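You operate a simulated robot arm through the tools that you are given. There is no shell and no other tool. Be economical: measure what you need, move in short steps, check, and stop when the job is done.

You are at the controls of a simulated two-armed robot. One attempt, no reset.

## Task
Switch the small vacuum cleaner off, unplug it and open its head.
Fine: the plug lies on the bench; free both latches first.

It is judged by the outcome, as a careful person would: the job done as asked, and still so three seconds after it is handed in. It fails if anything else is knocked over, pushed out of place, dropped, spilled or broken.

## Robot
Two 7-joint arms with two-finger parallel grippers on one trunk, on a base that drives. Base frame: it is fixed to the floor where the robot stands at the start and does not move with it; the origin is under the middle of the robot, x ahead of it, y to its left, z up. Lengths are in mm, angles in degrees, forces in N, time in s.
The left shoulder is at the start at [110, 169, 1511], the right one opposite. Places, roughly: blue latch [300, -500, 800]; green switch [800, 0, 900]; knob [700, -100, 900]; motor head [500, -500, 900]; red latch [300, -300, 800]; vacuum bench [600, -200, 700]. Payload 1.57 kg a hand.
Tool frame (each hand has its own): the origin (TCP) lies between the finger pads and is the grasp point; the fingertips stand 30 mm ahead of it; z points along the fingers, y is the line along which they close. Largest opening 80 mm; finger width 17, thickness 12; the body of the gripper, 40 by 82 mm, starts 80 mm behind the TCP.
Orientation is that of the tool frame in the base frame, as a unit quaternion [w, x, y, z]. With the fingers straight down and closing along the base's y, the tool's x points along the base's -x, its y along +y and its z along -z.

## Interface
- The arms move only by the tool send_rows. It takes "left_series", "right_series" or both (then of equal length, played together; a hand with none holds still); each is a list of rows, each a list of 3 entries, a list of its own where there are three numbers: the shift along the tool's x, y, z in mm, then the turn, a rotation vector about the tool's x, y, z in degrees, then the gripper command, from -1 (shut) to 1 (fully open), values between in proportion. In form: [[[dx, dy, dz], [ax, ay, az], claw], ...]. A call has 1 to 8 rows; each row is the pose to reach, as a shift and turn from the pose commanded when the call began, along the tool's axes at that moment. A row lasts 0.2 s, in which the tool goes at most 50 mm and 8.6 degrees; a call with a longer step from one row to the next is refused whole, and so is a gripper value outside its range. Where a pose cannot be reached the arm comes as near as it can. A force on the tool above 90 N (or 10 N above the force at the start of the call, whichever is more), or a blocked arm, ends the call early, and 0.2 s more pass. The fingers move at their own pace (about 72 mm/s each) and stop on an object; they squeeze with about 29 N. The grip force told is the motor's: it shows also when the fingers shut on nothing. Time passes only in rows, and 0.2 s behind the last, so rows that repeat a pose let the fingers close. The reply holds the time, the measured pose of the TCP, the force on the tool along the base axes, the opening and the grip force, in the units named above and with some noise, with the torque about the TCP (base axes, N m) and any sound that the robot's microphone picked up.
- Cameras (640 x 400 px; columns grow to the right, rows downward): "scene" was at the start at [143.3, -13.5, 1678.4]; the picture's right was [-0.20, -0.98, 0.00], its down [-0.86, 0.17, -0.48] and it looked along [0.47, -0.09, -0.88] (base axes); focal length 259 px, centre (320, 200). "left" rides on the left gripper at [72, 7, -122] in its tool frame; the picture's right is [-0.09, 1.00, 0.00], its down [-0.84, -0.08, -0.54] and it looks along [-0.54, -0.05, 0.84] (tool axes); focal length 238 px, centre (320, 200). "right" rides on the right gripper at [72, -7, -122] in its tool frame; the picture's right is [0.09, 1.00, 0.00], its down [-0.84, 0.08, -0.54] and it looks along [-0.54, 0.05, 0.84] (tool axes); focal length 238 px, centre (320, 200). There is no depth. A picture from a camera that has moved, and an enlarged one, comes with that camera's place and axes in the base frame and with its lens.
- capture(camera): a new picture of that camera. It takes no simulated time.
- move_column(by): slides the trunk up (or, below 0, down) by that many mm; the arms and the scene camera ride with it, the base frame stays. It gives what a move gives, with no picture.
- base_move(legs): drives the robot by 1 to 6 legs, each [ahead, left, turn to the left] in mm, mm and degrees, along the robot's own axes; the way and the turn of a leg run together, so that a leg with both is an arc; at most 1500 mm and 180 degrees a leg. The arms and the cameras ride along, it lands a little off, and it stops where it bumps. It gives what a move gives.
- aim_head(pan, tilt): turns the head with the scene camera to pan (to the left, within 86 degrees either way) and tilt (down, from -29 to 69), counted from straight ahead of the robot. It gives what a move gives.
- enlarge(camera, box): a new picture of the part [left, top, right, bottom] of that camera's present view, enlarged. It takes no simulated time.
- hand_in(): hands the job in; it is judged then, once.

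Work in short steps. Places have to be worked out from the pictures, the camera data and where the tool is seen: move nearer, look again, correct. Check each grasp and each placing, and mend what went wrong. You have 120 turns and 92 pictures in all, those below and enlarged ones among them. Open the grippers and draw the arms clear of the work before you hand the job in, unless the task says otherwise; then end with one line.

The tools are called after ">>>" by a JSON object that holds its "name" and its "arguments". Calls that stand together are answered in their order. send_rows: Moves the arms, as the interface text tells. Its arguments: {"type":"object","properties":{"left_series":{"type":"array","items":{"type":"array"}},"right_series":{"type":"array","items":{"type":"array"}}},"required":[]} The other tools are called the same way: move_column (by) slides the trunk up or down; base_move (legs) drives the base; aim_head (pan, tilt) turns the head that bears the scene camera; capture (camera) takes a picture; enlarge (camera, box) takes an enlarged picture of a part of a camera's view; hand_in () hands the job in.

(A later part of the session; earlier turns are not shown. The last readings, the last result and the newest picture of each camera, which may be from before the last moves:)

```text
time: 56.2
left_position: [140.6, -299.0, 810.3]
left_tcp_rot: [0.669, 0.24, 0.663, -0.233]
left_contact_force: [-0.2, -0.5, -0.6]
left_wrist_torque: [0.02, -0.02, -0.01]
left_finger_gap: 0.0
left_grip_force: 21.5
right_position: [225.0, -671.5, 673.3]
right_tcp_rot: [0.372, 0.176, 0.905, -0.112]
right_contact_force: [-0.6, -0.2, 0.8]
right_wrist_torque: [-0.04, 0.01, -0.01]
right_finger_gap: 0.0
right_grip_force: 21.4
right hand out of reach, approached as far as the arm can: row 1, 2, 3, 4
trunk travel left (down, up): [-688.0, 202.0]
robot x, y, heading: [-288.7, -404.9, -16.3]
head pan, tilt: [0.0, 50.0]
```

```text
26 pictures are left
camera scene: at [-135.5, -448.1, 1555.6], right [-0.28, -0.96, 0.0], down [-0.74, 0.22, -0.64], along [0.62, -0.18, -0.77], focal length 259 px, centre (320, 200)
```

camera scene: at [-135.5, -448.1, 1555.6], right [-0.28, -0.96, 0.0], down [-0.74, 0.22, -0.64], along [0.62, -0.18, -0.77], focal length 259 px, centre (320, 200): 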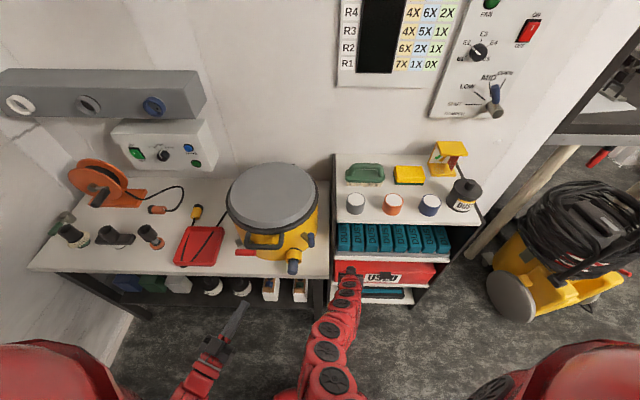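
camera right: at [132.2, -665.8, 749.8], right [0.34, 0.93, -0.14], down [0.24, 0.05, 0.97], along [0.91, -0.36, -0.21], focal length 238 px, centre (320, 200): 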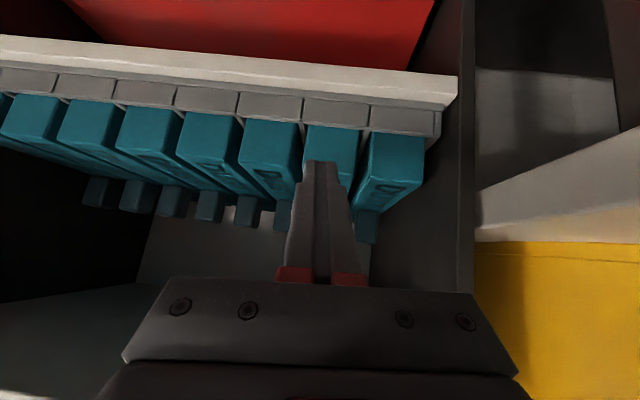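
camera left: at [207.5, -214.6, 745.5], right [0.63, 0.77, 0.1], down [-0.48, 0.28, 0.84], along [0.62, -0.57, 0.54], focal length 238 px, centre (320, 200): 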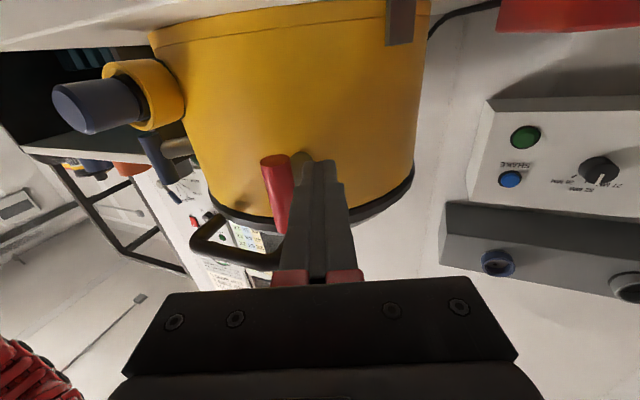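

The boxes and shelf are undisturbed. To be safe I back the base 150 mm away from the furniture, then re-pose the right arm in the open.

>>> {"name": "base_move", "arguments": {"legs": [[-150, 0, 0]]}}

>>> {"name": "send_rows", "arguments": {"right_series": [[[-28, 0, -28], [0, 5, 0], -1], [[-56, 0, -56], [0, 10, 0], -1], [[-84, 0, -84], [0, 15, 0], -1], [[-112, 0, -112], [0, 20, 0], -1], [[-140, 0, -140], [0, 25, 0], -1], [[-168, 0, -168], [0, 30, 0], -1]]}}

```text
time: 57.5
left_position: [-5.7, -257.8, 810.1]
left_tcp_rot: [0.669, 0.241, 0.663, -0.235]
left_contact_force: [-0.5, 0.0, -0.4]
left_wrist_torque: [0.04, -0.02, -0.01]
left_finger_gap: 0.0
left_grip_force: 20.9
right_position: [79.3, -629.3, 673.6]
right_tcp_rot: [0.372, 0.176, 0.904, -0.112]
right_contact_force: [-0.2, 1.3, 0.4]
right_wrist_torque: [-0.01, -0.02, -0.02]
right_finger_gap: 0.0
right_grip_force: 21.3
trunk travel left (down, up): [-688.0, 202.0]
robot x, y, heading: [-434.3, -362.7, -16.5]
head pan, tilt: [0.0, 50.0]
```

```text
time: 58.9
left_position: [-5.0, -257.7, 809.9]
left_tcp_rot: [0.669, 0.241, 0.663, -0.234]
left_contact_force: [0.4, 0.1, 0.2]
left_wrist_torque: [-0.01, -0.03, -0.02]
left_finger_gap: 0.2
left_grip_force: 21.8
right_position: [147.9, -728.7, 883.3]
right_tcp_rot: [0.123, 0.199, 0.97, -0.062]
right_contact_force: [0.2, 0.6, -0.2]
right_wrist_torque: [0.01, -0.03, -0.02]
right_finger_gap: 0.0
right_grip_force: 21.1
right hand out of reach, approached as far as the arm can: row 1, 2, 3, 4, 5, 6
trunk travel left (down, up): [-688.0, 202.0]
robot x, y, heading: [-431.5, -360.2, -16.7]
head pan, tilt: [0.0, 50.0]
```

The right arm's posture won't come inward, while the left arm works well; so the left hand will do the blue latch too. I park the right arm back, out and up.

>>> {"name": "send_rows", "arguments": {"right_series": [[[20, -28, -33], [0, 0, 0], -1], [[41, -56, -65], [0, 0, 0], -1], [[61, -84, -98], [0, 0, 0], -1], [[82, -112, -130], [0, 0, 0], -1], [[102, -140, -163], [0, 0, 0], -1], [[122, -168, -196], [0, 0, 0], -1], [[143, -196, -228], [0, 0, 0], -1], [[163, -224, -261], [0, 0, 0], -1]]}}

>>> {"name": "capture", "arguments": {"camera": "scene"}}

```text
time: 60.7
left_position: [-5.5, -257.4, 810.1]
left_tcp_rot: [0.669, 0.24, 0.663, -0.233]
left_contact_force: [-1.0, 0.1, -1.0]
left_wrist_torque: [-0.01, 0.02, -0.01]
left_finger_gap: 0.0
left_grip_force: 21.2
right_position: [-14.6, -996.7, 1001.5]
right_tcp_rot: [0.126, 0.198, 0.97, -0.061]
right_contact_force: [-0.3, 0.9, 0.2]
right_wrist_torque: [-0.01, 0.0, -0.02]
right_finger_gap: 0.1
right_grip_force: 21.9
right hand out of reach, approached as far as the arm can: row 1, 2, 3, 4, 5, 6, 7, 8
trunk travel left (down, up): [-688.0, 202.0]
robot x, y, heading: [-429.7, -358.2, -16.2]
head pan, tilt: [0.0, 50.0]
```

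```text
25 pictures are left
camera scene: at [-283.2, -406.1, 1555.8], right [-0.28, -0.96, 0.0], down [-0.73, 0.22, -0.64], along [0.62, -0.18, -0.77], focal length 259 px, centre (320, 200)
```

scene: 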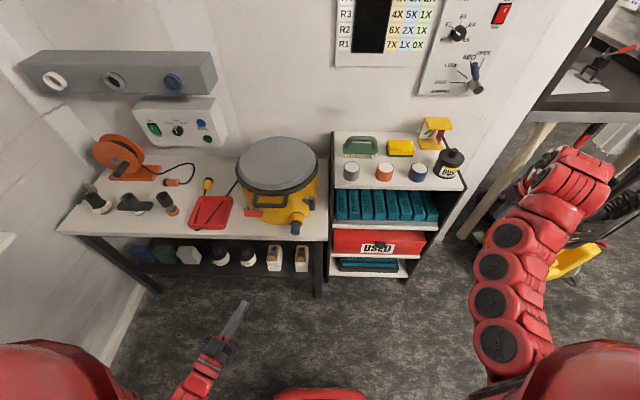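

I move the base 70 mm forward, then raise the left hand and pitch it 45° down in front of the blue latch.

>>> {"name": "base_move", "arguments": {"legs": [[70, 0, 0]]}}

>>> {"name": "send_rows", "arguments": {"left_series": [[[-20, -16, 34], [-3.5, 7.4, -1.4], -1], [[-40, -33, 68], [-6.9, 14.8, -2.9], -1], [[-60, -50, 102], [-10.4, 22.2, -4.3], -1], [[-80, -66, 136], [-13.9, 29.6, -5.7], -1], [[-100, -83, 170], [-17.3, 37, -7.2], -1], [[-120, -99, 204], [-20.8, 44.4, -8.6], -1]]}}

>>> {"name": "capture", "arguments": {"camera": "left"}}

```text
time: 61.8
left_position: [62.6, -277.4, 809.2]
left_tcp_rot: [0.668, 0.24, 0.664, -0.235]
left_contact_force: [1.2, -0.5, -0.8]
left_wrist_torque: [-0.01, -0.01, 0.0]
left_finger_gap: 0.0
left_grip_force: 21.2
right_position: [53.5, -1016.3, 1001.2]
right_tcp_rot: [0.124, 0.199, 0.97, -0.062]
right_contact_force: [-0.5, 0.7, -0.3]
right_wrist_torque: [-0.02, -0.01, 0.01]
right_finger_gap: 0.0
right_grip_force: 21.2
trunk travel left (down, up): [-688.0, 202.0]
robot x, y, heading: [-364.3, -380.2, -16.7]
head pan, tilt: [0.0, 50.0]
```

```text
time: 63.4
left_position: [203.4, -439.1, 945.8]
left_tcp_rot: [0.489, 0.184, 0.851, 0.055]
left_contact_force: [0.4, 0.3, 0.3]
left_wrist_torque: [-0.01, 0.02, -0.01]
left_finger_gap: 0.0
left_grip_force: 21.5
left hand out of reach, approached as far as the arm can: row 3, 4, 5, 6
right_position: [53.2, -1016.6, 1001.5]
right_tcp_rot: [0.125, 0.199, 0.97, -0.062]
right_contact_force: [0.2, 0.2, -0.1]
right_wrist_torque: [0.0, 0.0, 0.01]
right_finger_gap: 0.0
right_grip_force: 21.4
trunk travel left (down, up): [-688.0, 202.0]
robot x, y, heading: [-364.6, -379.8, -16.4]
head pan, tilt: [0.0, 50.0]
stopped in row 6 (left hand): the arm was blocked; the commanded pose is now the measured one
```

```text
24 pictures are left
camera left: at [66.7, -396.6, 953.5], right [0.3, 0.89, 0.35], down [-0.1, -0.33, 0.94], along [0.95, -0.32, -0.01], focal length 238 px, centre (320, 200)
```

left: 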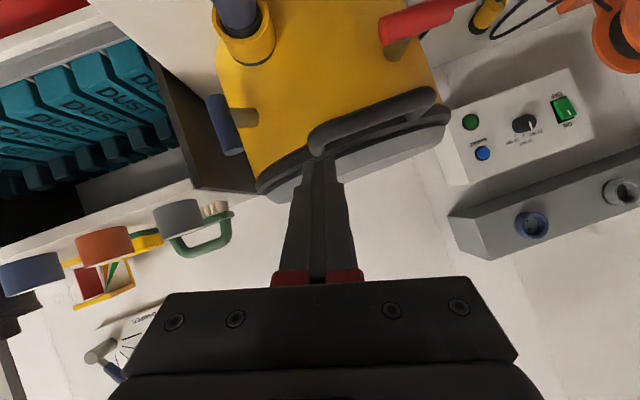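

The left wrist too dislikes a zero relative yaw at this place. I go to a vertical hand (its comfortable starting attitude) yawed inward, above and in front of the blue bar.

>>> {"name": "send_rows", "arguments": {"left_series": [[[-5, -4, 2], [3.1, 7.8, 0.7], -1], [[-10, -8, 4], [6.2, 15.7, 1.5], -1], [[-15, -12, 6], [9.3, 23.5, 2.2], -1], [[-20, -16, 8], [12.3, 31.4, 2.9], -1], [[-25, -20, 10], [15.4, 39.2, 3.6], -1], [[-30, -24, 12], [18.5, 47.1, 4.4], -1], [[-36, -28, 15], [21.6, 54.9, 5.1], -1]]}}

>>> {"name": "capture", "arguments": {"camera": "left"}}

```text
time: 65.0
left_position: [187.2, -456.1, 880.9]
left_tcp_rot: [0.007, 0.26, 0.966, 0.001]
left_contact_force: [-0.6, 0.0, -0.1]
left_wrist_torque: [-0.05, -0.01, -0.04]
left_finger_gap: 0.1
left_grip_force: 21.4
left hand out of reach, approached as far as the arm can: row 6, 7
right_position: [51.2, -1016.8, 1001.0]
right_tcp_rot: [0.126, 0.2, 0.97, -0.063]
right_contact_force: [-0.2, 0.9, -0.7]
right_wrist_torque: [-0.01, -0.02, -0.01]
right_finger_gap: 0.0
right_grip_force: 21.1
trunk travel left (down, up): [-688.0, 202.0]
robot x, y, heading: [-362.7, -380.7, -16.5]
head pan, tilt: [0.0, 50.0]
```

```text
23 pictures are left
camera left: at [126.2, -415.5, 1003.4], right [0.58, 0.81, 0.01], down [0.68, -0.49, 0.55], along [0.45, -0.31, -0.83], focal length 238 px, centre (320, 200)
```

left: 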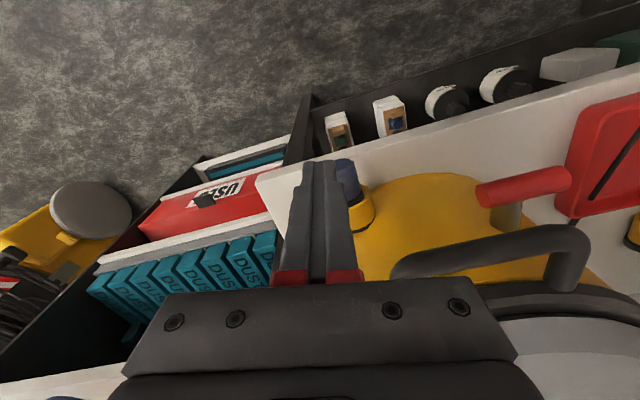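

The trunk is too low for a vertical hand; I raise it 150 mm.

>>> {"name": "move_column", "arguments": {"by": 150}}

>>> {"name": "capture", "arguments": {"camera": "scene"}}

```text
time: 66.7
left_position: [188.5, -456.2, 1030.9]
left_tcp_rot: [0.007, 0.259, 0.966, 0.002]
left_contact_force: [-0.6, -0.7, 0.0]
left_wrist_torque: [-0.01, -0.01, 0.0]
left_finger_gap: 0.1
left_grip_force: 21.4
right_position: [52.3, -1015.8, 1151.4]
right_tcp_rot: [0.125, 0.199, 0.97, -0.063]
right_contact_force: [-0.5, 0.2, 0.5]
right_wrist_torque: [0.01, 0.01, 0.0]
right_finger_gap: 0.1
right_grip_force: 21.3
trunk travel left (down, up): [-838.0, 52.0]
robot x, y, heading: [-365.0, -377.4, -16.5]
head pan, tilt: [0.0, 50.0]
```

```text
22 pictures are left
camera scene: at [-214.0, -426.2, 1705.5], right [-0.28, -0.96, 0.0], down [-0.73, 0.22, -0.64], along [0.62, -0.18, -0.77], focal length 259 px, centre (320, 200)
```

scene: 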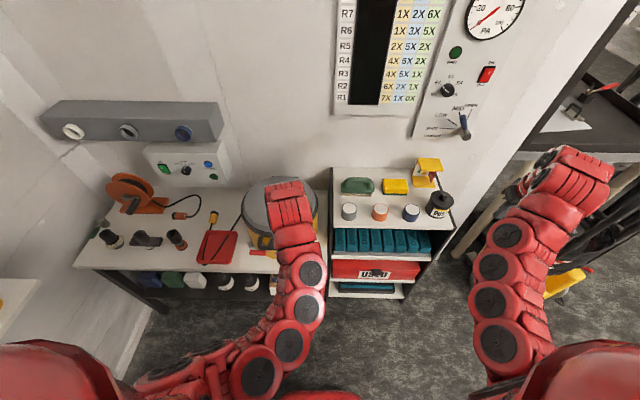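

Now I bring the vertical closed fingers above the spot just left of the blue bar's top.

>>> {"name": "send_rows", "arguments": {"left_series": [[[-35, -3, 0], [0, 0, 0], -1], [[-70, -6, 20], [0, 0, 0], -1], [[-105, -8, 45], [0, 0, 0], -1], [[-105, -8, 71], [0, 0, 0], -1]]}}

>>> {"name": "capture", "arguments": {"camera": "left"}}

```text
time: 67.7
left_position: [277.0, -515.0, 962.6]
left_tcp_rot: [0.007, 0.258, 0.966, 0.002]
left_contact_force: [0.2, 0.0, -0.4]
left_wrist_torque: [-0.03, -0.03, 0.0]
left_finger_gap: 0.0
left_grip_force: 21.2
right_position: [52.8, -1017.2, 1152.1]
right_tcp_rot: [0.124, 0.198, 0.97, -0.062]
right_contact_force: [0.4, -0.5, 0.2]
right_wrist_torque: [0.04, -0.02, 0.01]
right_finger_gap: 0.1
right_grip_force: 21.1
trunk travel left (down, up): [-838.0, 52.0]
robot x, y, heading: [-362.9, -382.1, -16.4]
head pan, tilt: [0.0, 50.0]
```

```text
21 pictures are left
camera left: at [214.7, -474.1, 1083.9], right [0.58, 0.82, 0.01], down [0.68, -0.48, 0.55], along [0.45, -0.31, -0.83], focal length 238 px, centre (320, 200)
```

left: 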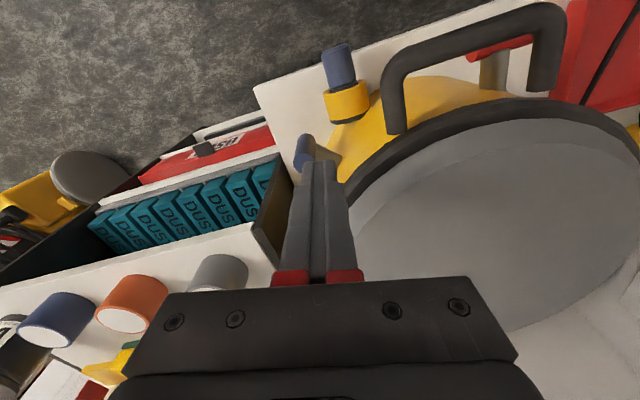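

The blue bar's top is just beside the fingertip's path. I shift a few mm clear and go down so the tip is beside the bar's top end.

>>> {"name": "send_rows", "arguments": {"left_series": [[[9, -1, 10], [0, 0, 0], -1], [[9, -1, 35], [0, 0, 0], -1], [[9, -1, 60], [0, 0, 0], -1], [[9, -1, 80], [0, 0, 0], -1]]}}

>>> {"name": "capture", "arguments": {"camera": "left"}}

```text
time: 68.7
left_position: [271.3, -514.4, 880.9]
left_tcp_rot: [0.007, 0.259, 0.966, 0.001]
left_contact_force: [-0.4, 0.2, 0.8]
left_wrist_torque: [-0.02, 0.0, -0.01]
left_finger_gap: 0.0
left_grip_force: 20.8
right_position: [51.5, -1016.7, 1150.5]
right_tcp_rot: [0.125, 0.199, 0.97, -0.062]
right_contact_force: [-0.4, 0.6, -0.2]
right_wrist_torque: [0.0, 0.0, -0.03]
right_finger_gap: 0.1
right_grip_force: 21.2
trunk travel left (down, up): [-838.0, 52.0]
robot x, y, heading: [-363.6, -382.0, -16.5]
head pan, tilt: [0.0, 50.0]
```

```text
20 pictures are left
camera left: at [207.9, -472.5, 1003.5], right [0.58, 0.82, 0.01], down [0.68, -0.49, 0.55], along [0.45, -0.32, -0.83], focal length 238 px, centre (320, 200)
```

left: 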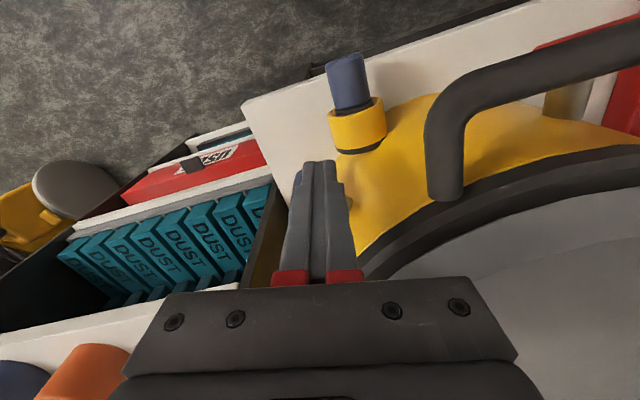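

The tip is beside the bar. I push its top gently outward to the right.

>>> {"name": "send_rows", "arguments": {"left_series": [[[-6, -3, 0], [0, 0, 0], -1], [[-10, -5, 0], [0, 0, 0], -1], [[-14, -7.5, 0], [0, 0, 0], -1], [[-17, -9, 0], [0, 0, 0], -1]]}}

>>> {"name": "capture", "arguments": {"camera": "left"}}

```text
time: 69.7
left_position: [276.4, -525.7, 881.9]
left_tcp_rot: [0.004, 0.259, 0.966, 0.002]
left_contact_force: [-7.9, 9.4, -10.0]
left_wrist_torque: [0.38, 0.25, -0.05]
left_finger_gap: 0.0
left_grip_force: 21.1
right_position: [54.0, -1015.4, 1151.5]
right_tcp_rot: [0.126, 0.199, 0.97, -0.063]
right_contact_force: [-0.8, 0.0, -0.4]
right_wrist_torque: [0.0, 0.01, -0.01]
right_finger_gap: 0.2
right_grip_force: 20.9
trunk travel left (down, up): [-838.0, 52.0]
robot x, y, heading: [-368.3, -377.8, -16.3]
head pan, tilt: [0.0, 50.0]
```

```text
19 pictures are left
camera left: at [215.5, -484.6, 1004.1], right [0.58, 0.82, 0.01], down [0.68, -0.49, 0.55], along [0.45, -0.31, -0.84], focal length 238 px, centre (320, 200)
```

left: 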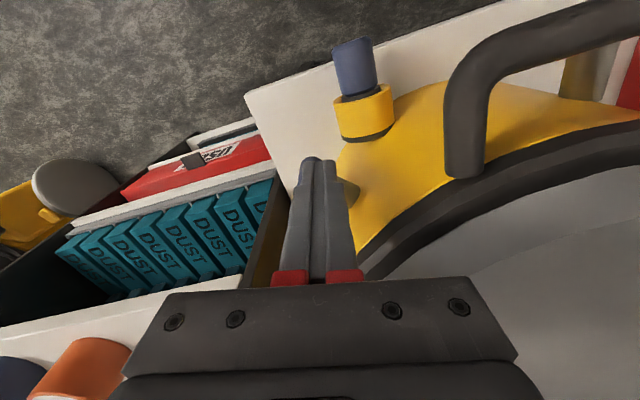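

Light force with a downward drag: the bar seems to be turning. I continue along the arc.

>>> {"name": "send_rows", "arguments": {"left_series": [[[-6, -3, 0], [0, 0, 0], -1], [[-12, -6, 0], [0, 0, 0], -1], [[-18, -9, 0], [0, 0, 0], -1], [[-22, -12, 0], [0, 0, 0], -1]]}}

>>> {"name": "capture", "arguments": {"camera": "left"}}

```text
time: 70.7
left_position: [277.0, -525.6, 882.6]
left_tcp_rot: [0.005, 0.26, 0.966, 0.001]
left_contact_force: [-16.9, 19.5, -19.5]
left_wrist_torque: [0.71, 0.49, -0.13]
left_finger_gap: 0.0
left_grip_force: 21.6
left hand out of reach, approached as far as the arm can: row 1, 2, 3, 4
right_position: [52.6, -1015.7, 1152.8]
right_tcp_rot: [0.125, 0.199, 0.97, -0.063]
right_contact_force: [-0.4, -0.8, -0.5]
right_wrist_torque: [-0.02, -0.02, 0.01]
right_finger_gap: 0.0
right_grip_force: 21.4
trunk travel left (down, up): [-838.0, 52.0]
robot x, y, heading: [-363.6, -382.5, -16.3]
head pan, tilt: [0.0, 50.0]
```

```text
18 pictures are left
camera left: at [215.3, -484.7, 1004.6], right [0.58, 0.82, 0.01], down [0.68, -0.49, 0.55], along [0.45, -0.31, -0.84], focal length 238 px, centre (320, 200)
```

left: 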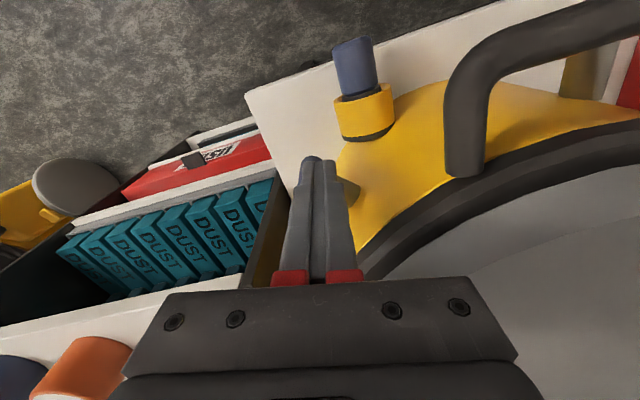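

The left arm is at its reach limit here. I lift, bring the base 60 mm nearer, compensate with the hand, and look at the bar's state.

>>> {"name": "send_rows", "arguments": {"left_series": [[[10, 5, 0], [0, 0, 0], -1], [[10, 5, -35], [0, 0, 0], -1], [[10, 5, -80], [0, 0, 0], -1]]}}

>>> {"name": "base_move", "arguments": {"legs": [[60, -20, 0]]}}

>>> {"name": "send_rows", "arguments": {"left_series": [[[25, -6, 0], [0, 0, 0], -1], [[58, -14, 0], [0, 0, 0], -1]]}}

>>> {"name": "capture", "arguments": {"camera": "left"}}

```text
time: 71.5
left_position: [272.5, -517.9, 965.2]
left_tcp_rot: [0.009, 0.26, 0.966, 0.001]
left_contact_force: [0.6, 0.2, 0.3]
left_wrist_torque: [-0.03, -0.03, -0.04]
left_finger_gap: 0.0
left_grip_force: 21.5
right_position: [52.7, -1018.6, 1152.0]
right_tcp_rot: [0.125, 0.2, 0.97, -0.062]
right_contact_force: [-0.5, -0.1, 0.7]
right_wrist_torque: [-0.02, -0.01, 0.02]
right_finger_gap: 0.0
right_grip_force: 21.5
trunk travel left (down, up): [-838.0, 52.0]
robot x, y, heading: [-358.6, -377.9, -16.4]
head pan, tilt: [0.0, 50.0]
```

```text
time: 72.5
left_position: [322.0, -553.0, 963.6]
left_tcp_rot: [0.008, 0.259, 0.966, 0.001]
left_contact_force: [0.1, -0.5, 0.1]
left_wrist_torque: [-0.03, 0.0, 0.0]
left_finger_gap: 0.0
left_grip_force: 21.4
right_position: [101.1, -1051.5, 1152.4]
right_tcp_rot: [0.126, 0.2, 0.97, -0.062]
right_contact_force: [-0.4, -0.6, 0.4]
right_wrist_torque: [-0.01, -0.03, 0.01]
right_finger_gap: 0.0
right_grip_force: 21.1
trunk travel left (down, up): [-838.0, 52.0]
robot x, y, heading: [-314.5, -413.0, -16.4]
head pan, tilt: [0.0, 50.0]
```

```text
time: 73.1
left_position: [265.0, -538.4, 965.4]
left_tcp_rot: [0.009, 0.259, 0.966, 0.003]
left_contact_force: [0.1, -0.6, 0.2]
left_wrist_torque: [0.07, -0.06, 0.01]
left_finger_gap: 0.2
left_grip_force: 21.7
right_position: [102.5, -1054.8, 1150.8]
right_tcp_rot: [0.126, 0.2, 0.97, -0.062]
right_contact_force: [0.7, 0.5, -0.5]
right_wrist_torque: [0.02, 0.01, 0.0]
right_finger_gap: 0.1
right_grip_force: 21.8
trunk travel left (down, up): [-838.0, 52.0]
robot x, y, heading: [-312.9, -419.1, -16.3]
head pan, tilt: [0.0, 50.0]
```

```text
17 pictures are left
camera left: at [203.7, -496.7, 1086.0], right [0.58, 0.82, 0.01], down [0.68, -0.49, 0.55], along [0.46, -0.31, -0.83], focal length 238 px, centre (320, 200)
```

left: 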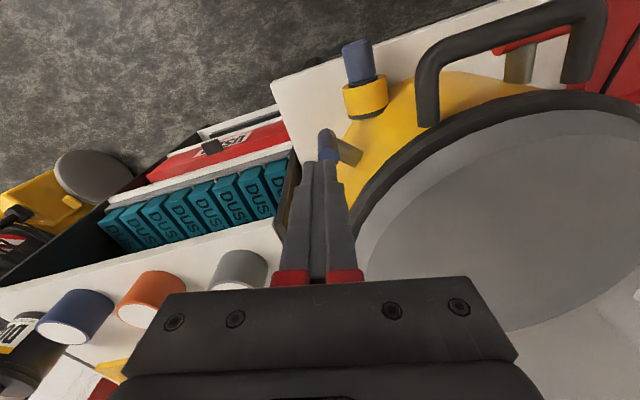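

The blue bar is still vertical: that direction is blocked, so it turns the other way (like the red one). I move the fingertips to its right side and descend between bar and shelf board.

>>> {"name": "send_rows", "arguments": {"left_series": [[[-27, -4, 0], [0, 0, 0], -1], [[-53, -8, 0], [0, 0, 0], -1], [[-53, -8, 30], [0, 0, 0], -1]]}}

>>> {"name": "capture", "arguments": {"camera": "left"}}

```text
time: 73.9
left_position: [309.1, -570.5, 932.8]
left_tcp_rot: [0.007, 0.26, 0.966, 0.002]
left_contact_force: [0.7, 0.2, -0.3]
left_wrist_torque: [0.0, -0.02, -0.01]
left_finger_gap: 0.0
left_grip_force: 21.3
right_position: [104.0, -1053.0, 1150.9]
right_tcp_rot: [0.125, 0.199, 0.97, -0.063]
right_contact_force: [-0.5, 0.4, 0.1]
right_wrist_torque: [0.02, 0.04, 0.02]
right_finger_gap: 0.0
right_grip_force: 21.0
trunk travel left (down, up): [-838.0, 52.0]
robot x, y, heading: [-314.2, -417.9, -16.6]
head pan, tilt: [0.0, 50.0]
```

```text
16 pictures are left
camera left: at [247.1, -528.7, 1054.5], right [0.58, 0.82, 0.01], down [0.68, -0.49, 0.55], along [0.45, -0.31, -0.83], focal length 238 px, centre (320, 200)
```

left: 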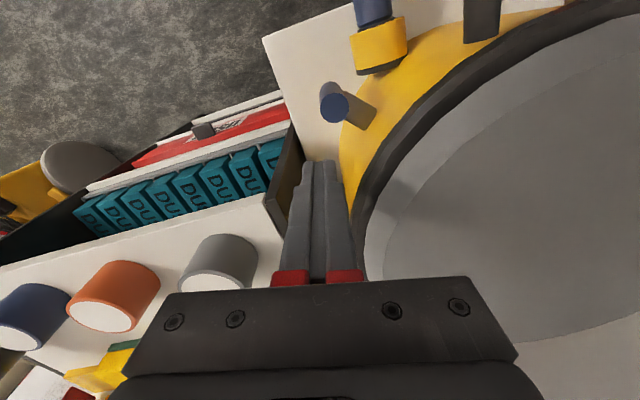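

The bar is vertical at about [288, -542]; the fingers are to its right. I descend beside it and push its top leftward gently.

>>> {"name": "send_rows", "arguments": {"left_series": [[[0, 0, 25], [0, 0, 0], -1], [[0, 0, 49], [0, 0, 0], -1], [[9, 5, 49], [0, 0, 0], -1], [[14, 7.5, 49], [0, 0, 0], -1], [[20, 10.5, 49], [0, 0, 0], -1], [[26, 14, 49], [0, 0, 0], -1]]}}

>>> {"name": "capture", "arguments": {"camera": "left"}}

```text
time: 75.3
left_position: [294.5, -546.0, 883.3]
left_tcp_rot: [0.008, 0.26, 0.966, 0.002]
left_contact_force: [2.1, -4.6, 2.5]
left_wrist_torque: [-0.1, 0.0, 0.01]
left_finger_gap: 0.0
left_grip_force: 20.9
right_position: [103.8, -1054.2, 1151.3]
right_tcp_rot: [0.125, 0.199, 0.97, -0.062]
right_contact_force: [0.2, 0.3, 0.3]
right_wrist_torque: [-0.02, 0.02, -0.01]
right_finger_gap: 0.1
right_grip_force: 21.3
trunk travel left (down, up): [-838.0, 52.0]
robot x, y, heading: [-311.1, -417.4, -16.4]
head pan, tilt: [0.0, 50.0]
```

```text
15 pictures are left
camera left: at [232.4, -503.5, 1006.4], right [0.58, 0.82, 0.01], down [0.68, -0.49, 0.55], along [0.45, -0.32, -0.83], focal length 238 px, centre (320, 200)
```

left: 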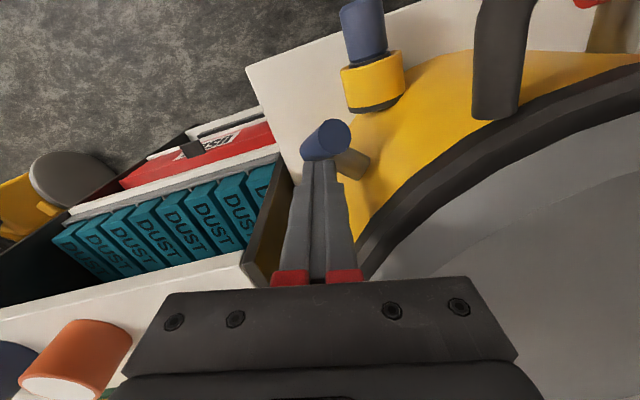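

It turns this way easily (5 N). I continue left and then press down to bring it fully horizontal.

>>> {"name": "send_rows", "arguments": {"left_series": [[[8, 4, 0], [0, 0, 0], -1], [[16, 8.5, 0], [0, 0, 0], -1], [[24, 12.6, 0], [0, 0, 0], -1], [[24, 12.6, 4], [0, 0, 0], -1], [[24, 12.6, 8], [0, 0, 0], -1]]}}

>>> {"name": "capture", "arguments": {"camera": "left"}}

```text
time: 76.5
left_position: [277.7, -522.2, 877.1]
left_tcp_rot: [0.007, 0.26, 0.965, 0.001]
left_contact_force: [0.0, 1.7, 3.4]
left_wrist_torque: [0.14, -0.01, 0.03]
left_finger_gap: 0.2
left_grip_force: 21.5
right_position: [103.8, -1051.9, 1151.0]
right_tcp_rot: [0.125, 0.199, 0.97, -0.062]
right_contact_force: [-0.3, -0.3, -0.5]
right_wrist_torque: [-0.02, 0.0, 0.0]
right_finger_gap: 0.0
right_grip_force: 21.5
trunk travel left (down, up): [-838.0, 52.0]
robot x, y, heading: [-311.8, -415.6, -16.4]
head pan, tilt: [0.0, 50.0]
```

```text
14 pictures are left
camera left: at [216.9, -480.3, 997.6], right [0.58, 0.82, 0.01], down [0.68, -0.49, 0.55], along [0.45, -0.32, -0.83], focal length 238 px, centre (320, 200)
```

left: 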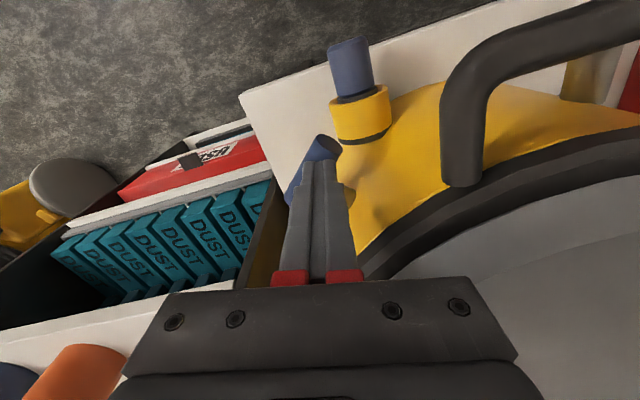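

Nearly horizontal; I press down a little further to find the stop.

>>> {"name": "send_rows", "arguments": {"left_series": [[[0, 0, 3], [0, 0, 0], -1], [[0, 0, 6], [0, 0, 0], -1], [[0, 0, 9], [0, 0, 0], -1], [[0, 0, 12], [0, 0, 0], -1], [[0, 0, 14], [0, 0, 0], -1]]}}

```text
time: 77.7
left_position: [277.5, -521.1, 870.6]
left_tcp_rot: [0.016, 0.26, 0.966, 0.001]
left_contact_force: [-2.8, 12.7, 89.0]
left_wrist_torque: [0.69, 0.23, -0.36]
left_finger_gap: 0.0
left_grip_force: 21.6
right_position: [96.0, -1048.6, 1157.2]
right_tcp_rot: [0.129, 0.199, 0.97, -0.062]
right_contact_force: [0.2, 0.1, 0.0]
right_wrist_torque: [-0.01, 0.0, 0.04]
right_finger_gap: 0.3
right_grip_force: 20.8
trunk travel left (down, up): [-838.0, 52.0]
robot x, y, heading: [-311.2, -418.1, -16.7]
head pan, tilt: [0.0, 50.0]
```

Firm stop: the blue latch is freed. I lift the hand off, draw it back, and look at both latches and the handle.

>>> {"name": "send_rows", "arguments": {"left_series": [[[0, 0, -40], [0, 0, 0], -1], [[0, 0, -80], [0, 0, 0], -1], [[0, 0, -120], [0, 0, 0], -1], [[45, -11, -125], [0, 0, 0], -1], [[90, -22, -125], [0, 0, 0], -1], [[135, -34, -125], [0, 0, 0], -1], [[180, -45, -125], [0, 0, 0], -1]]}}

>>> {"name": "base_move", "arguments": {"legs": [[0, 135, 0]]}}

>>> {"name": "enlarge", "arguments": {"camera": "scene", "box": [220, 130, 460, 290]}}

```text
time: 79.3
left_position: [217.9, -551.1, 941.7]
left_tcp_rot: [0.004, 0.26, 0.966, 0.004]
left_contact_force: [0.8, 0.5, 0.5]
left_wrist_torque: [0.04, -0.01, -0.06]
left_finger_gap: 0.0
left_grip_force: 21.3
left hand out of reach, approached as far as the arm can: row 3, 4, 5, 6, 7
right_position: [103.5, -1054.0, 1150.4]
right_tcp_rot: [0.125, 0.199, 0.97, -0.062]
right_contact_force: [0.5, 0.1, -0.5]
right_wrist_torque: [0.03, -0.01, 0.01]
right_finger_gap: 0.0
right_grip_force: 21.4
trunk travel left (down, up): [-838.0, 52.0]
robot x, y, heading: [-314.5, -418.2, -16.4]
head pan, tilt: [0.0, 50.0]
```

```text
time: 80.6
left_position: [256.0, -422.1, 942.6]
left_tcp_rot: [0.004, 0.26, 0.966, 0.004]
left_contact_force: [0.0, -0.6, 0.3]
left_wrist_torque: [-0.03, 0.0, -0.01]
left_finger_gap: 0.0
left_grip_force: 21.3
right_position: [143.3, -925.0, 1151.3]
right_tcp_rot: [0.125, 0.2, 0.97, -0.061]
right_contact_force: [0.1, -0.6, -0.2]
right_wrist_torque: [0.05, -0.01, 0.0]
right_finger_gap: 0.0
right_grip_force: 21.2
trunk travel left (down, up): [-838.0, 52.0]
robot x, y, heading: [-277.6, -289.0, -16.1]
head pan, tilt: [0.0, 50.0]
```

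```text
2.50 times, centred on (340, 210) of scene
camera zoom: at [-125.4, -335.2, 1705.5], right [-0.28, -0.96, 0.0], down [-0.73, 0.22, -0.64], along [0.62, -0.18, -0.77], focal length 647 px, centre (270, 175)
```

zoom: 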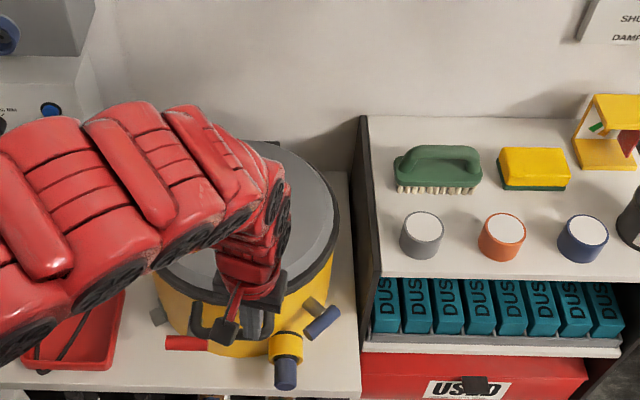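

Both latch bars are now horizontal. I back the base off 220 mm and lower the trunk 150 mm to re-pose the left hand level in the open for hooking the handle.

>>> {"name": "base_move", "arguments": {"legs": [[-220, 0, 0]]}}

>>> {"name": "move_column", "arguments": {"by": -150}}

>>> {"name": "send_rows", "arguments": {"left_series": [[[16, 3, -8], [0.5, -7.5, 0.5], -1], [[32, 7, -16], [1.05, -15, 1.05], -1], [[48, 10, -24], [1.6, -22.4, 1.6], -1], [[64, 14, -32], [2.1, -29.9, 2.1], -1], [[80, 17, -40], [2.6, -37.4, 2.6], -1], [[97, 20, -48], [3.15, -44.9, 3.15], -1]]}}

>>> {"name": "send_rows", "arguments": {"left_series": [[[0, 0, 0], [0.5, -7.5, 0.5], -1], [[0, 0, 0], [1.05, -15, 1.05], -1], [[0, 0, 0], [1.6, -22.4, 1.6], -1], [[0, 0, 0], [2.1, -29.9, 2.1], -1], [[0, 0, 0], [2.6, -37.4, 2.6], -1], [[0, 0, 0], [3.15, -44.9, 3.15], -1]]}}

>>> {"name": "enlarge", "arguments": {"camera": "scene", "box": [220, 130, 460, 290]}}

```text
time: 82.3
left_position: [39.5, -357.7, 941.8]
left_tcp_rot: [0.003, 0.262, 0.965, 0.003]
left_contact_force: [0.3, -0.2, -0.1]
left_wrist_torque: [-0.02, 0.0, 0.0]
left_finger_gap: 0.1
left_grip_force: 21.3
right_position: [-76.0, -861.0, 1150.7]
right_tcp_rot: [0.124, 0.201, 0.97, -0.062]
right_contact_force: [0.5, 0.1, -0.3]
right_wrist_torque: [0.0, 0.0, 0.0]
right_finger_gap: 0.0
right_grip_force: 21.2
trunk travel left (down, up): [-838.0, 52.0]
robot x, y, heading: [-489.4, -225.4, -16.8]
head pan, tilt: [0.0, 50.0]
```

```text
time: 84.1
left_position: [39.2, -357.9, 792.6]
left_tcp_rot: [0.003, 0.262, 0.965, 0.003]
left_contact_force: [-0.2, 0.0, 0.1]
left_wrist_torque: [0.01, 0.01, 0.0]
left_finger_gap: 0.1
left_grip_force: 20.7
right_position: [-77.8, -861.1, 1001.2]
right_tcp_rot: [0.125, 0.201, 0.97, -0.062]
right_contact_force: [-0.3, -0.5, 0.3]
right_wrist_torque: [0.0, 0.0, 0.01]
right_finger_gap: 0.0
right_grip_force: 21.2
trunk travel left (down, up): [-688.0, 202.0]
robot x, y, heading: [-493.4, -223.5, -16.6]
head pan, tilt: [0.0, 50.0]
```

```text
time: 85.5
left_position: [161.1, -481.9, 860.2]
left_tcp_rot: [0.316, 0.237, 0.911, -0.118]
left_contact_force: [-0.3, -1.0, 1.4]
left_wrist_torque: [0.05, 0.09, -0.09]
left_finger_gap: 0.0
left_grip_force: 21.1
left hand out of reach, approached as far as the arm can: row 1, 2, 3, 4, 5, 6
right_position: [-75.9, -859.9, 1001.4]
right_tcp_rot: [0.125, 0.201, 0.97, -0.063]
right_contact_force: [-0.3, 0.4, 0.5]
right_wrist_torque: [-0.03, -0.01, 0.01]
right_finger_gap: 0.1
right_grip_force: 21.7
trunk travel left (down, up): [-688.0, 202.0]
robot x, y, heading: [-491.8, -225.6, -16.6]
head pan, tilt: [0.0, 50.0]
```

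```text
time: 86.9
left_position: [161.7, -485.1, 872.8]
left_tcp_rot: [0.638, 0.239, 0.699, -0.216]
left_contact_force: [-0.2, -0.3, 0.6]
left_wrist_torque: [-0.03, -0.01, 0.01]
left_finger_gap: 0.1
left_grip_force: 21.4
left hand out of reach, approached as far as the arm can: row 1, 2, 3, 4, 5, 6
right_position: [-77.3, -862.4, 1000.3]
right_tcp_rot: [0.125, 0.201, 0.97, -0.062]
right_contact_force: [-0.4, -1.1, 0.3]
right_wrist_torque: [0.03, 0.01, 0.01]
right_finger_gap: 0.2
right_grip_force: 21.3
trunk travel left (down, up): [-688.0, 202.0]
robot x, y, heading: [-494.1, -222.2, -16.4]
head pan, tilt: [0.0, 50.0]
```

```text
2.50 times, centred on (340, 210) of scene
camera zoom: at [-341.6, -269.8, 1555.6], right [-0.29, -0.96, 0.0], down [-0.73, 0.22, -0.64], along [0.62, -0.18, -0.77], focal length 647 px, centre (270, 175)
```

zoom: 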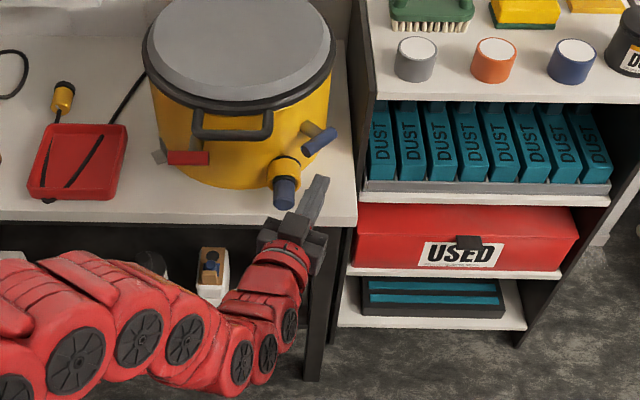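

The arm took an extended, level pose in front of the vacuum. I'll now move with base and trunk only: handle bar centre ≈ [274, -398, 892]. Back slightly, left 116 mm and down 8 mm to line up under the handle.

>>> {"name": "base_move", "arguments": {"legs": [[-15, 116, 0]]}}

>>> {"name": "move_column", "arguments": {"by": -8}}

>>> {"name": "capture", "arguments": {"camera": "left"}}

```text
time: 88.3
left_position: [181.6, -368.5, 873.3]
left_tcp_rot: [0.639, 0.237, 0.699, -0.215]
left_contact_force: [0.2, 0.6, -1.1]
left_wrist_torque: [-0.02, 0.0, -0.02]
left_finger_gap: 0.0
left_grip_force: 21.5
right_position: [-55.9, -744.9, 1001.1]
right_tcp_rot: [0.125, 0.198, 0.97, -0.062]
right_contact_force: [-0.5, -0.4, 0.5]
right_wrist_torque: [-0.01, -0.02, -0.01]
right_finger_gap: 0.1
right_grip_force: 21.1
trunk travel left (down, up): [-688.0, 202.0]
robot x, y, heading: [-474.4, -109.3, -16.6]
head pan, tilt: [0.0, 50.0]
stopped in leg 1: the robot was blocked; the commanded pose is now the measured one
```

```text
time: 88.9
left_position: [180.3, -368.0, 864.5]
left_tcp_rot: [0.639, 0.237, 0.7, -0.215]
left_contact_force: [0.4, 0.7, -0.3]
left_wrist_torque: [-0.03, 0.0, 0.01]
left_finger_gap: 0.0
left_grip_force: 21.3
right_position: [-54.5, -745.8, 993.7]
right_tcp_rot: [0.125, 0.199, 0.97, -0.062]
right_contact_force: [-0.2, 0.2, 0.5]
right_wrist_torque: [0.02, 0.0, 0.03]
right_finger_gap: 0.2
right_grip_force: 21.1
trunk travel left (down, up): [-680.0, 210.0]
robot x, y, heading: [-472.1, -108.4, -16.4]
head pan, tilt: [0.0, 50.0]
```

```text
11 pictures are left
camera left: at [82.3, -285.2, 805.2], right [0.61, 0.79, 0.09], down [-0.42, 0.22, 0.88], along [0.67, -0.58, 0.46], focal length 238 px, centre (320, 200)
```

left: 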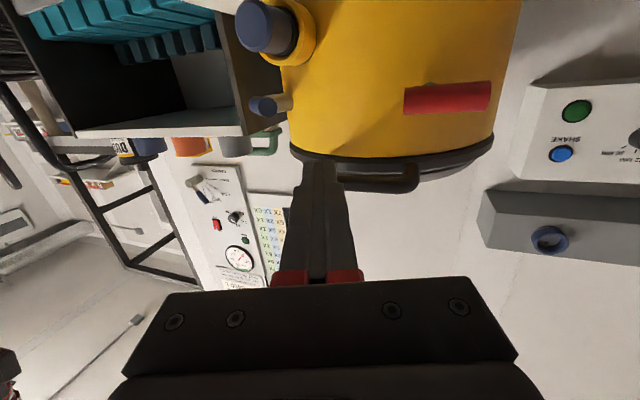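

Lined up just below handle level, centred laterally. I drive 90 mm forward so the tips go under the handle bar.

>>> {"name": "base_move", "arguments": {"legs": [[90, 0, 0]]}}

>>> {"name": "enlarge", "arguments": {"camera": "left", "box": [220, 80, 460, 230]}}

```text
time: 90.0
left_position: [265.1, -393.4, 864.3]
left_tcp_rot: [0.64, 0.231, 0.703, -0.208]
left_contact_force: [-0.5, -1.3, -1.4]
left_wrist_torque: [0.01, -0.05, 0.04]
left_finger_gap: 0.0
left_grip_force: 21.3
right_position: [37.8, -777.1, 992.6]
right_tcp_rot: [0.126, 0.188, 0.972, -0.059]
right_contact_force: [-0.9, -0.9, -0.8]
right_wrist_torque: [-0.02, -0.1, -0.02]
right_finger_gap: 0.0
right_grip_force: 21.5
trunk travel left (down, up): [-680.0, 210.0]
robot x, y, heading: [-389.2, -145.7, -15.4]
head pan, tilt: [0.0, 50.0]
```

```text
2.67 times, centred on (340, 155) of left
camera zoom: at [164.8, -312.7, 805.4], right [0.59, 0.8, 0.1], down [-0.42, 0.21, 0.88], along [0.69, -0.56, 0.46], focal length 636 px, centre (267, 320)
```

zoom: 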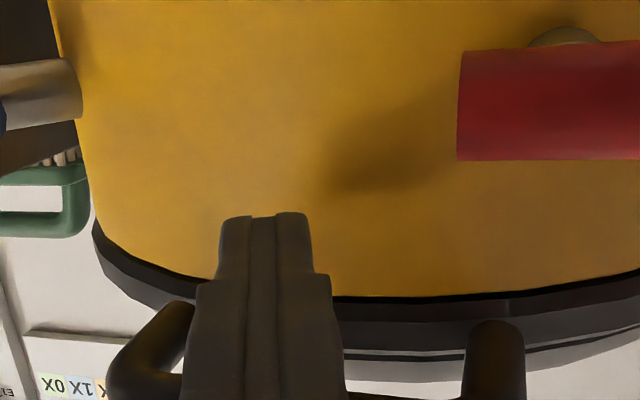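

Tips are under the handle, no contact force. I raise the trunk 60 mm and check that the head lifts.

>>> {"name": "move_column", "arguments": {"by": 60}}

>>> {"name": "capture", "arguments": {"camera": "scene"}}

```text
time: 91.0
left_position: [267.5, -392.7, 924.3]
left_tcp_rot: [0.64, 0.23, 0.704, -0.207]
left_contact_force: [0.2, 0.8, -3.4]
left_wrist_torque: [0.01, 0.0, 0.04]
left_finger_gap: 0.2
left_grip_force: 21.2
right_position: [38.3, -775.1, 1052.9]
right_tcp_rot: [0.125, 0.188, 0.972, -0.06]
right_contact_force: [0.2, -0.2, 0.4]
right_wrist_torque: [-0.03, 0.01, -0.01]
right_finger_gap: 0.0
right_grip_force: 21.3
trunk travel left (down, up): [-740.0, 150.0]
robot x, y, heading: [-391.7, -144.9, -15.3]
head pan, tilt: [0.0, 50.0]
```

```text
9 pictures are left
camera scene: at [-241.7, -190.1, 1607.5], right [-0.26, -0.96, 0.0], down [-0.74, 0.2, -0.64], along [0.62, -0.17, -0.77], focal length 259 px, centre (320, 200)
```

scene: 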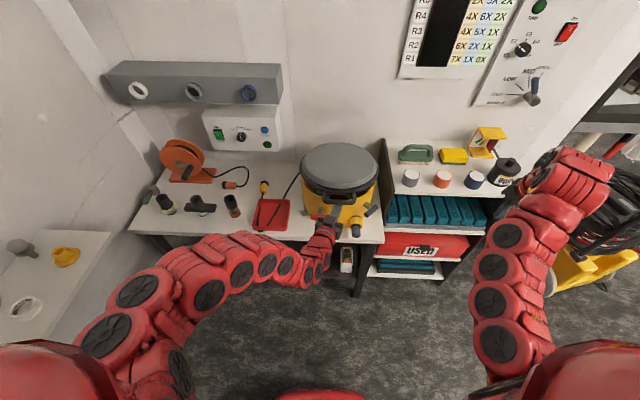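

The head lifts with only ~3 N. I continue: trunk up 70, base forward 15, then up 75 and forward.

>>> {"name": "move_column", "arguments": {"by": 70}}

>>> {"name": "base_move", "arguments": {"legs": [[22, 0, 0]]}}

>>> {"name": "move_column", "arguments": {"by": 78}}

>>> {"name": "enlarge", "arguments": {"camera": "scene", "box": [230, 130, 450, 270]}}

```text
time: 92.0
left_position: [265.6, -393.0, 994.3]
left_tcp_rot: [0.641, 0.231, 0.702, -0.209]
left_contact_force: [-1.1, 1.3, -1.0]
left_wrist_torque: [0.03, 0.05, 0.04]
left_finger_gap: 0.0
left_grip_force: 21.4
right_position: [36.3, -775.6, 1124.1]
right_tcp_rot: [0.126, 0.188, 0.972, -0.061]
right_contact_force: [0.0, 0.5, 0.1]
right_wrist_torque: [0.0, -0.06, -0.01]
right_finger_gap: 0.0
right_grip_force: 21.0
trunk travel left (down, up): [-810.0, 80.0]
robot x, y, heading: [-394.2, -148.7, -15.2]
head pan, tilt: [0.0, 50.0]
```

```text
time: 92.8
left_position: [285.5, -398.3, 996.7]
left_tcp_rot: [0.642, 0.23, 0.701, -0.208]
left_contact_force: [-0.8, 1.6, -3.2]
left_wrist_torque: [0.05, 0.02, 0.03]
left_finger_gap: 0.1
left_grip_force: 21.7
right_position: [55.4, -781.0, 1125.4]
right_tcp_rot: [0.126, 0.191, 0.972, -0.061]
right_contact_force: [0.0, -0.1, 0.3]
right_wrist_torque: [0.0, -0.03, -0.01]
right_finger_gap: 0.0
right_grip_force: 22.0
trunk travel left (down, up): [-810.0, 80.0]
robot x, y, heading: [-372.1, -154.3, -15.4]
head pan, tilt: [0.0, 50.0]
```

```text
time: 94.0
left_position: [286.7, -399.9, 1073.1]
left_tcp_rot: [0.641, 0.23, 0.702, -0.208]
left_contact_force: [-0.7, 0.1, -0.2]
left_wrist_torque: [-0.05, 0.01, 0.01]
left_finger_gap: 0.1
left_grip_force: 21.7
right_position: [57.6, -782.0, 1200.9]
right_tcp_rot: [0.126, 0.19, 0.972, -0.061]
right_contact_force: [0.3, -0.8, -0.2]
right_wrist_torque: [0.01, -0.01, 0.01]
right_finger_gap: 0.0
right_grip_force: 21.4
trunk travel left (down, up): [-888.0, 2.0]
robot x, y, heading: [-372.7, -147.8, -15.4]
head pan, tilt: [0.0, 50.0]
```

```text
2.86 times, centred on (340, 200) of scene
camera zoom: at [-220.9, -195.9, 1755.6], right [-0.26, -0.96, 0.0], down [-0.74, 0.2, -0.64], along [0.62, -0.17, -0.77], focal length 739 px, centre (263, 200)
```

zoom: 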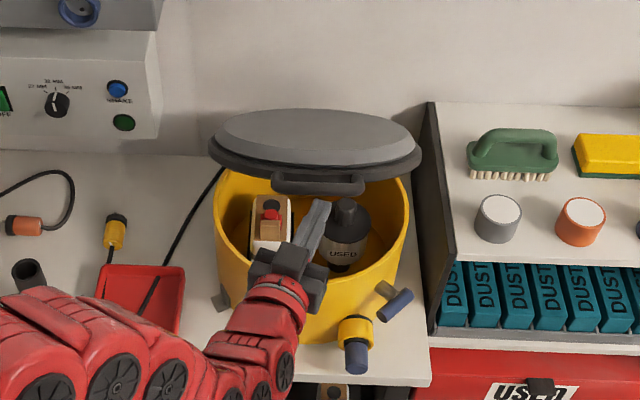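

The head is well up and the bin's inside is visible. The tips are beneath it; driving forward at this height pushes the underside and swings it further open.

>>> {"name": "base_move", "arguments": {"legs": [[110, 0, 0]]}}

>>> {"name": "enlarge", "arguments": {"camera": "scene", "box": [230, 130, 450, 270]}}

```text
time: 95.0
left_position: [340.8, -412.2, 1080.8]
left_tcp_rot: [0.653, 0.227, 0.692, -0.209]
left_contact_force: [-2.1, -2.3, 2.5]
left_wrist_torque: [0.12, 0.14, 0.29]
left_finger_gap: 0.0
left_grip_force: 20.9
right_position: [111.2, -792.8, 1202.9]
right_tcp_rot: [0.126, 0.189, 0.972, -0.062]
right_contact_force: [0.6, -0.2, -0.4]
right_wrist_torque: [-0.01, -0.02, 0.01]
right_finger_gap: 0.1
right_grip_force: 21.2
trunk travel left (down, up): [-888.0, 2.0]
robot x, y, heading: [-316.5, -170.2, -15.2]
head pan, tilt: [0.0, 50.0]
stopped in leg 1: the force on the tool passed its limit at 258 N (the readings are from after the stop); the commanded pose is now the measured one
```

```text
2.86 times, centred on (340, 200) of scene
camera zoom: at [-169.5, -207.7, 1755.8], right [-0.26, -0.97, 0.0], down [-0.74, 0.2, -0.64], along [0.62, -0.17, -0.76], focal length 739 px, centre (263, 200)
```

zoom: 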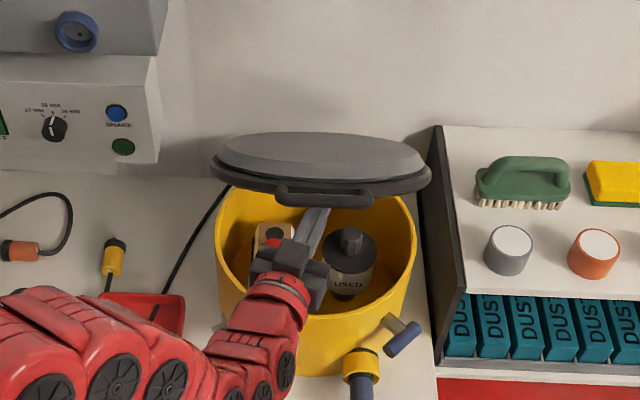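

A force spike stopped the drive (now only 3 N). I try lifting further gently with the arm alone to learn whether the head is at its stop.

>>> {"name": "send_rows", "arguments": {"left_series": [[[-8, 0, 0], [0, 0, 0], -1], [[-16, 0, 0], [0, 0, 0], -1], [[-24, 0, 0], [0, 0, 0], -1], [[-32, 0, 0], [0, 0, 0], -1], [[-40, 0, 0], [0, 0, 0], -1]]}}

>>> {"name": "capture", "arguments": {"camera": "left"}}

```text
time: 96.2
left_position: [354.4, -417.2, 1104.9]
left_tcp_rot: [0.65, 0.227, 0.695, -0.208]
left_contact_force: [-0.7, -0.2, 0.7]
left_wrist_torque: [0.03, 0.0, 0.05]
left_finger_gap: 0.0
left_grip_force: 20.8
left hand out of reach, approached as far as the arm can: row 2, 3, 4, 5
right_position: [113.5, -793.4, 1202.3]
right_tcp_rot: [0.125, 0.189, 0.972, -0.061]
right_contact_force: [0.8, 0.3, -0.1]
right_wrist_torque: [-0.01, 0.01, -0.01]
right_finger_gap: 0.0
right_grip_force: 21.6
trunk travel left (down, up): [-888.0, 2.0]
robot x, y, heading: [-317.0, -165.1, -14.9]
head pan, tilt: [0.0, 50.0]
```

```text
6 pictures are left
camera left: at [255.2, -338.5, 1042.4], right [0.59, 0.8, 0.1], down [-0.44, 0.22, 0.87], along [0.68, -0.56, 0.48], focal length 238 px, centre (320, 200)
```

left: 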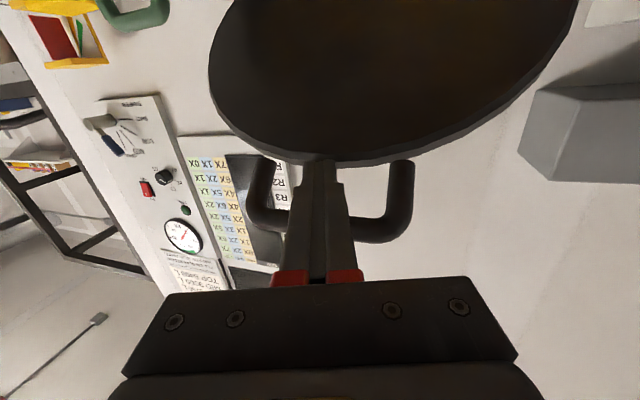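

The underside is flat and the tip was only abutting the rim. I lower 100 mm, drive 65 mm farther under the head, and raise again to push nearer the hinge for a larger angle.

>>> {"name": "move_column", "arguments": {"by": -100}}

>>> {"name": "base_move", "arguments": {"legs": [[65, 0, 0]]}}

>>> {"name": "enlarge", "arguments": {"camera": "scene", "box": [230, 130, 450, 270]}}

```text
time: 96.9
left_position: [341.4, -414.5, 1084.1]
left_tcp_rot: [0.664, 0.227, 0.679, -0.213]
left_contact_force: [-51.0, 33.1, 46.1]
left_wrist_torque: [-0.26, -1.21, 0.54]
left_finger_gap: 0.0
left_grip_force: 21.1
right_position: [103.8, -785.0, 1171.1]
right_tcp_rot: [0.131, 0.186, 0.972, -0.063]
right_contact_force: [0.3, 1.3, 0.5]
right_wrist_torque: [-0.01, -0.01, 0.0]
right_finger_gap: 0.0
right_grip_force: 21.5
trunk travel left (down, up): [-850.0, 40.0]
robot x, y, heading: [-318.0, -166.0, -14.7]
head pan, tilt: [0.0, 50.0]
stopped: the force on the tool passed its limit at 99 N (the readings are from after the stop); the commanded pose is now the measured one
```

```text
time: 97.6
left_position: [360.7, -424.5, 1074.5]
left_tcp_rot: [0.659, 0.228, 0.684, -0.213]
left_contact_force: [-0.2, 0.5, 0.9]
left_wrist_torque: [0.03, 0.04, 0.01]
left_finger_gap: 0.0
left_grip_force: 21.8
right_position: [121.8, -795.2, 1164.6]
right_tcp_rot: [0.127, 0.187, 0.972, -0.061]
right_contact_force: [-0.4, 0.0, -0.3]
right_wrist_torque: [-0.05, -0.04, 0.01]
right_finger_gap: 0.2
right_grip_force: 21.4
trunk travel left (down, up): [-850.0, 40.0]
robot x, y, heading: [-309.8, -169.9, -14.7]
head pan, tilt: [0.0, 50.0]
stopped in leg 1: the force on the tool passed its limit at 107 N (the readings are from after the stop); the commanded pose is now the measured one
```

```text
2.86 times, centred on (340, 200) of scene
camera zoom: at [-162.0, -210.7, 1717.5], right [-0.26, -0.97, 0.0], down [-0.74, 0.2, -0.64], along [0.62, -0.17, -0.76], focal length 739 px, centre (263, 200)
```

zoom: 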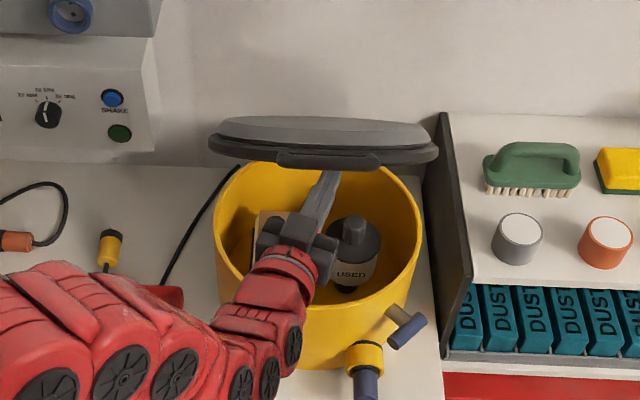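

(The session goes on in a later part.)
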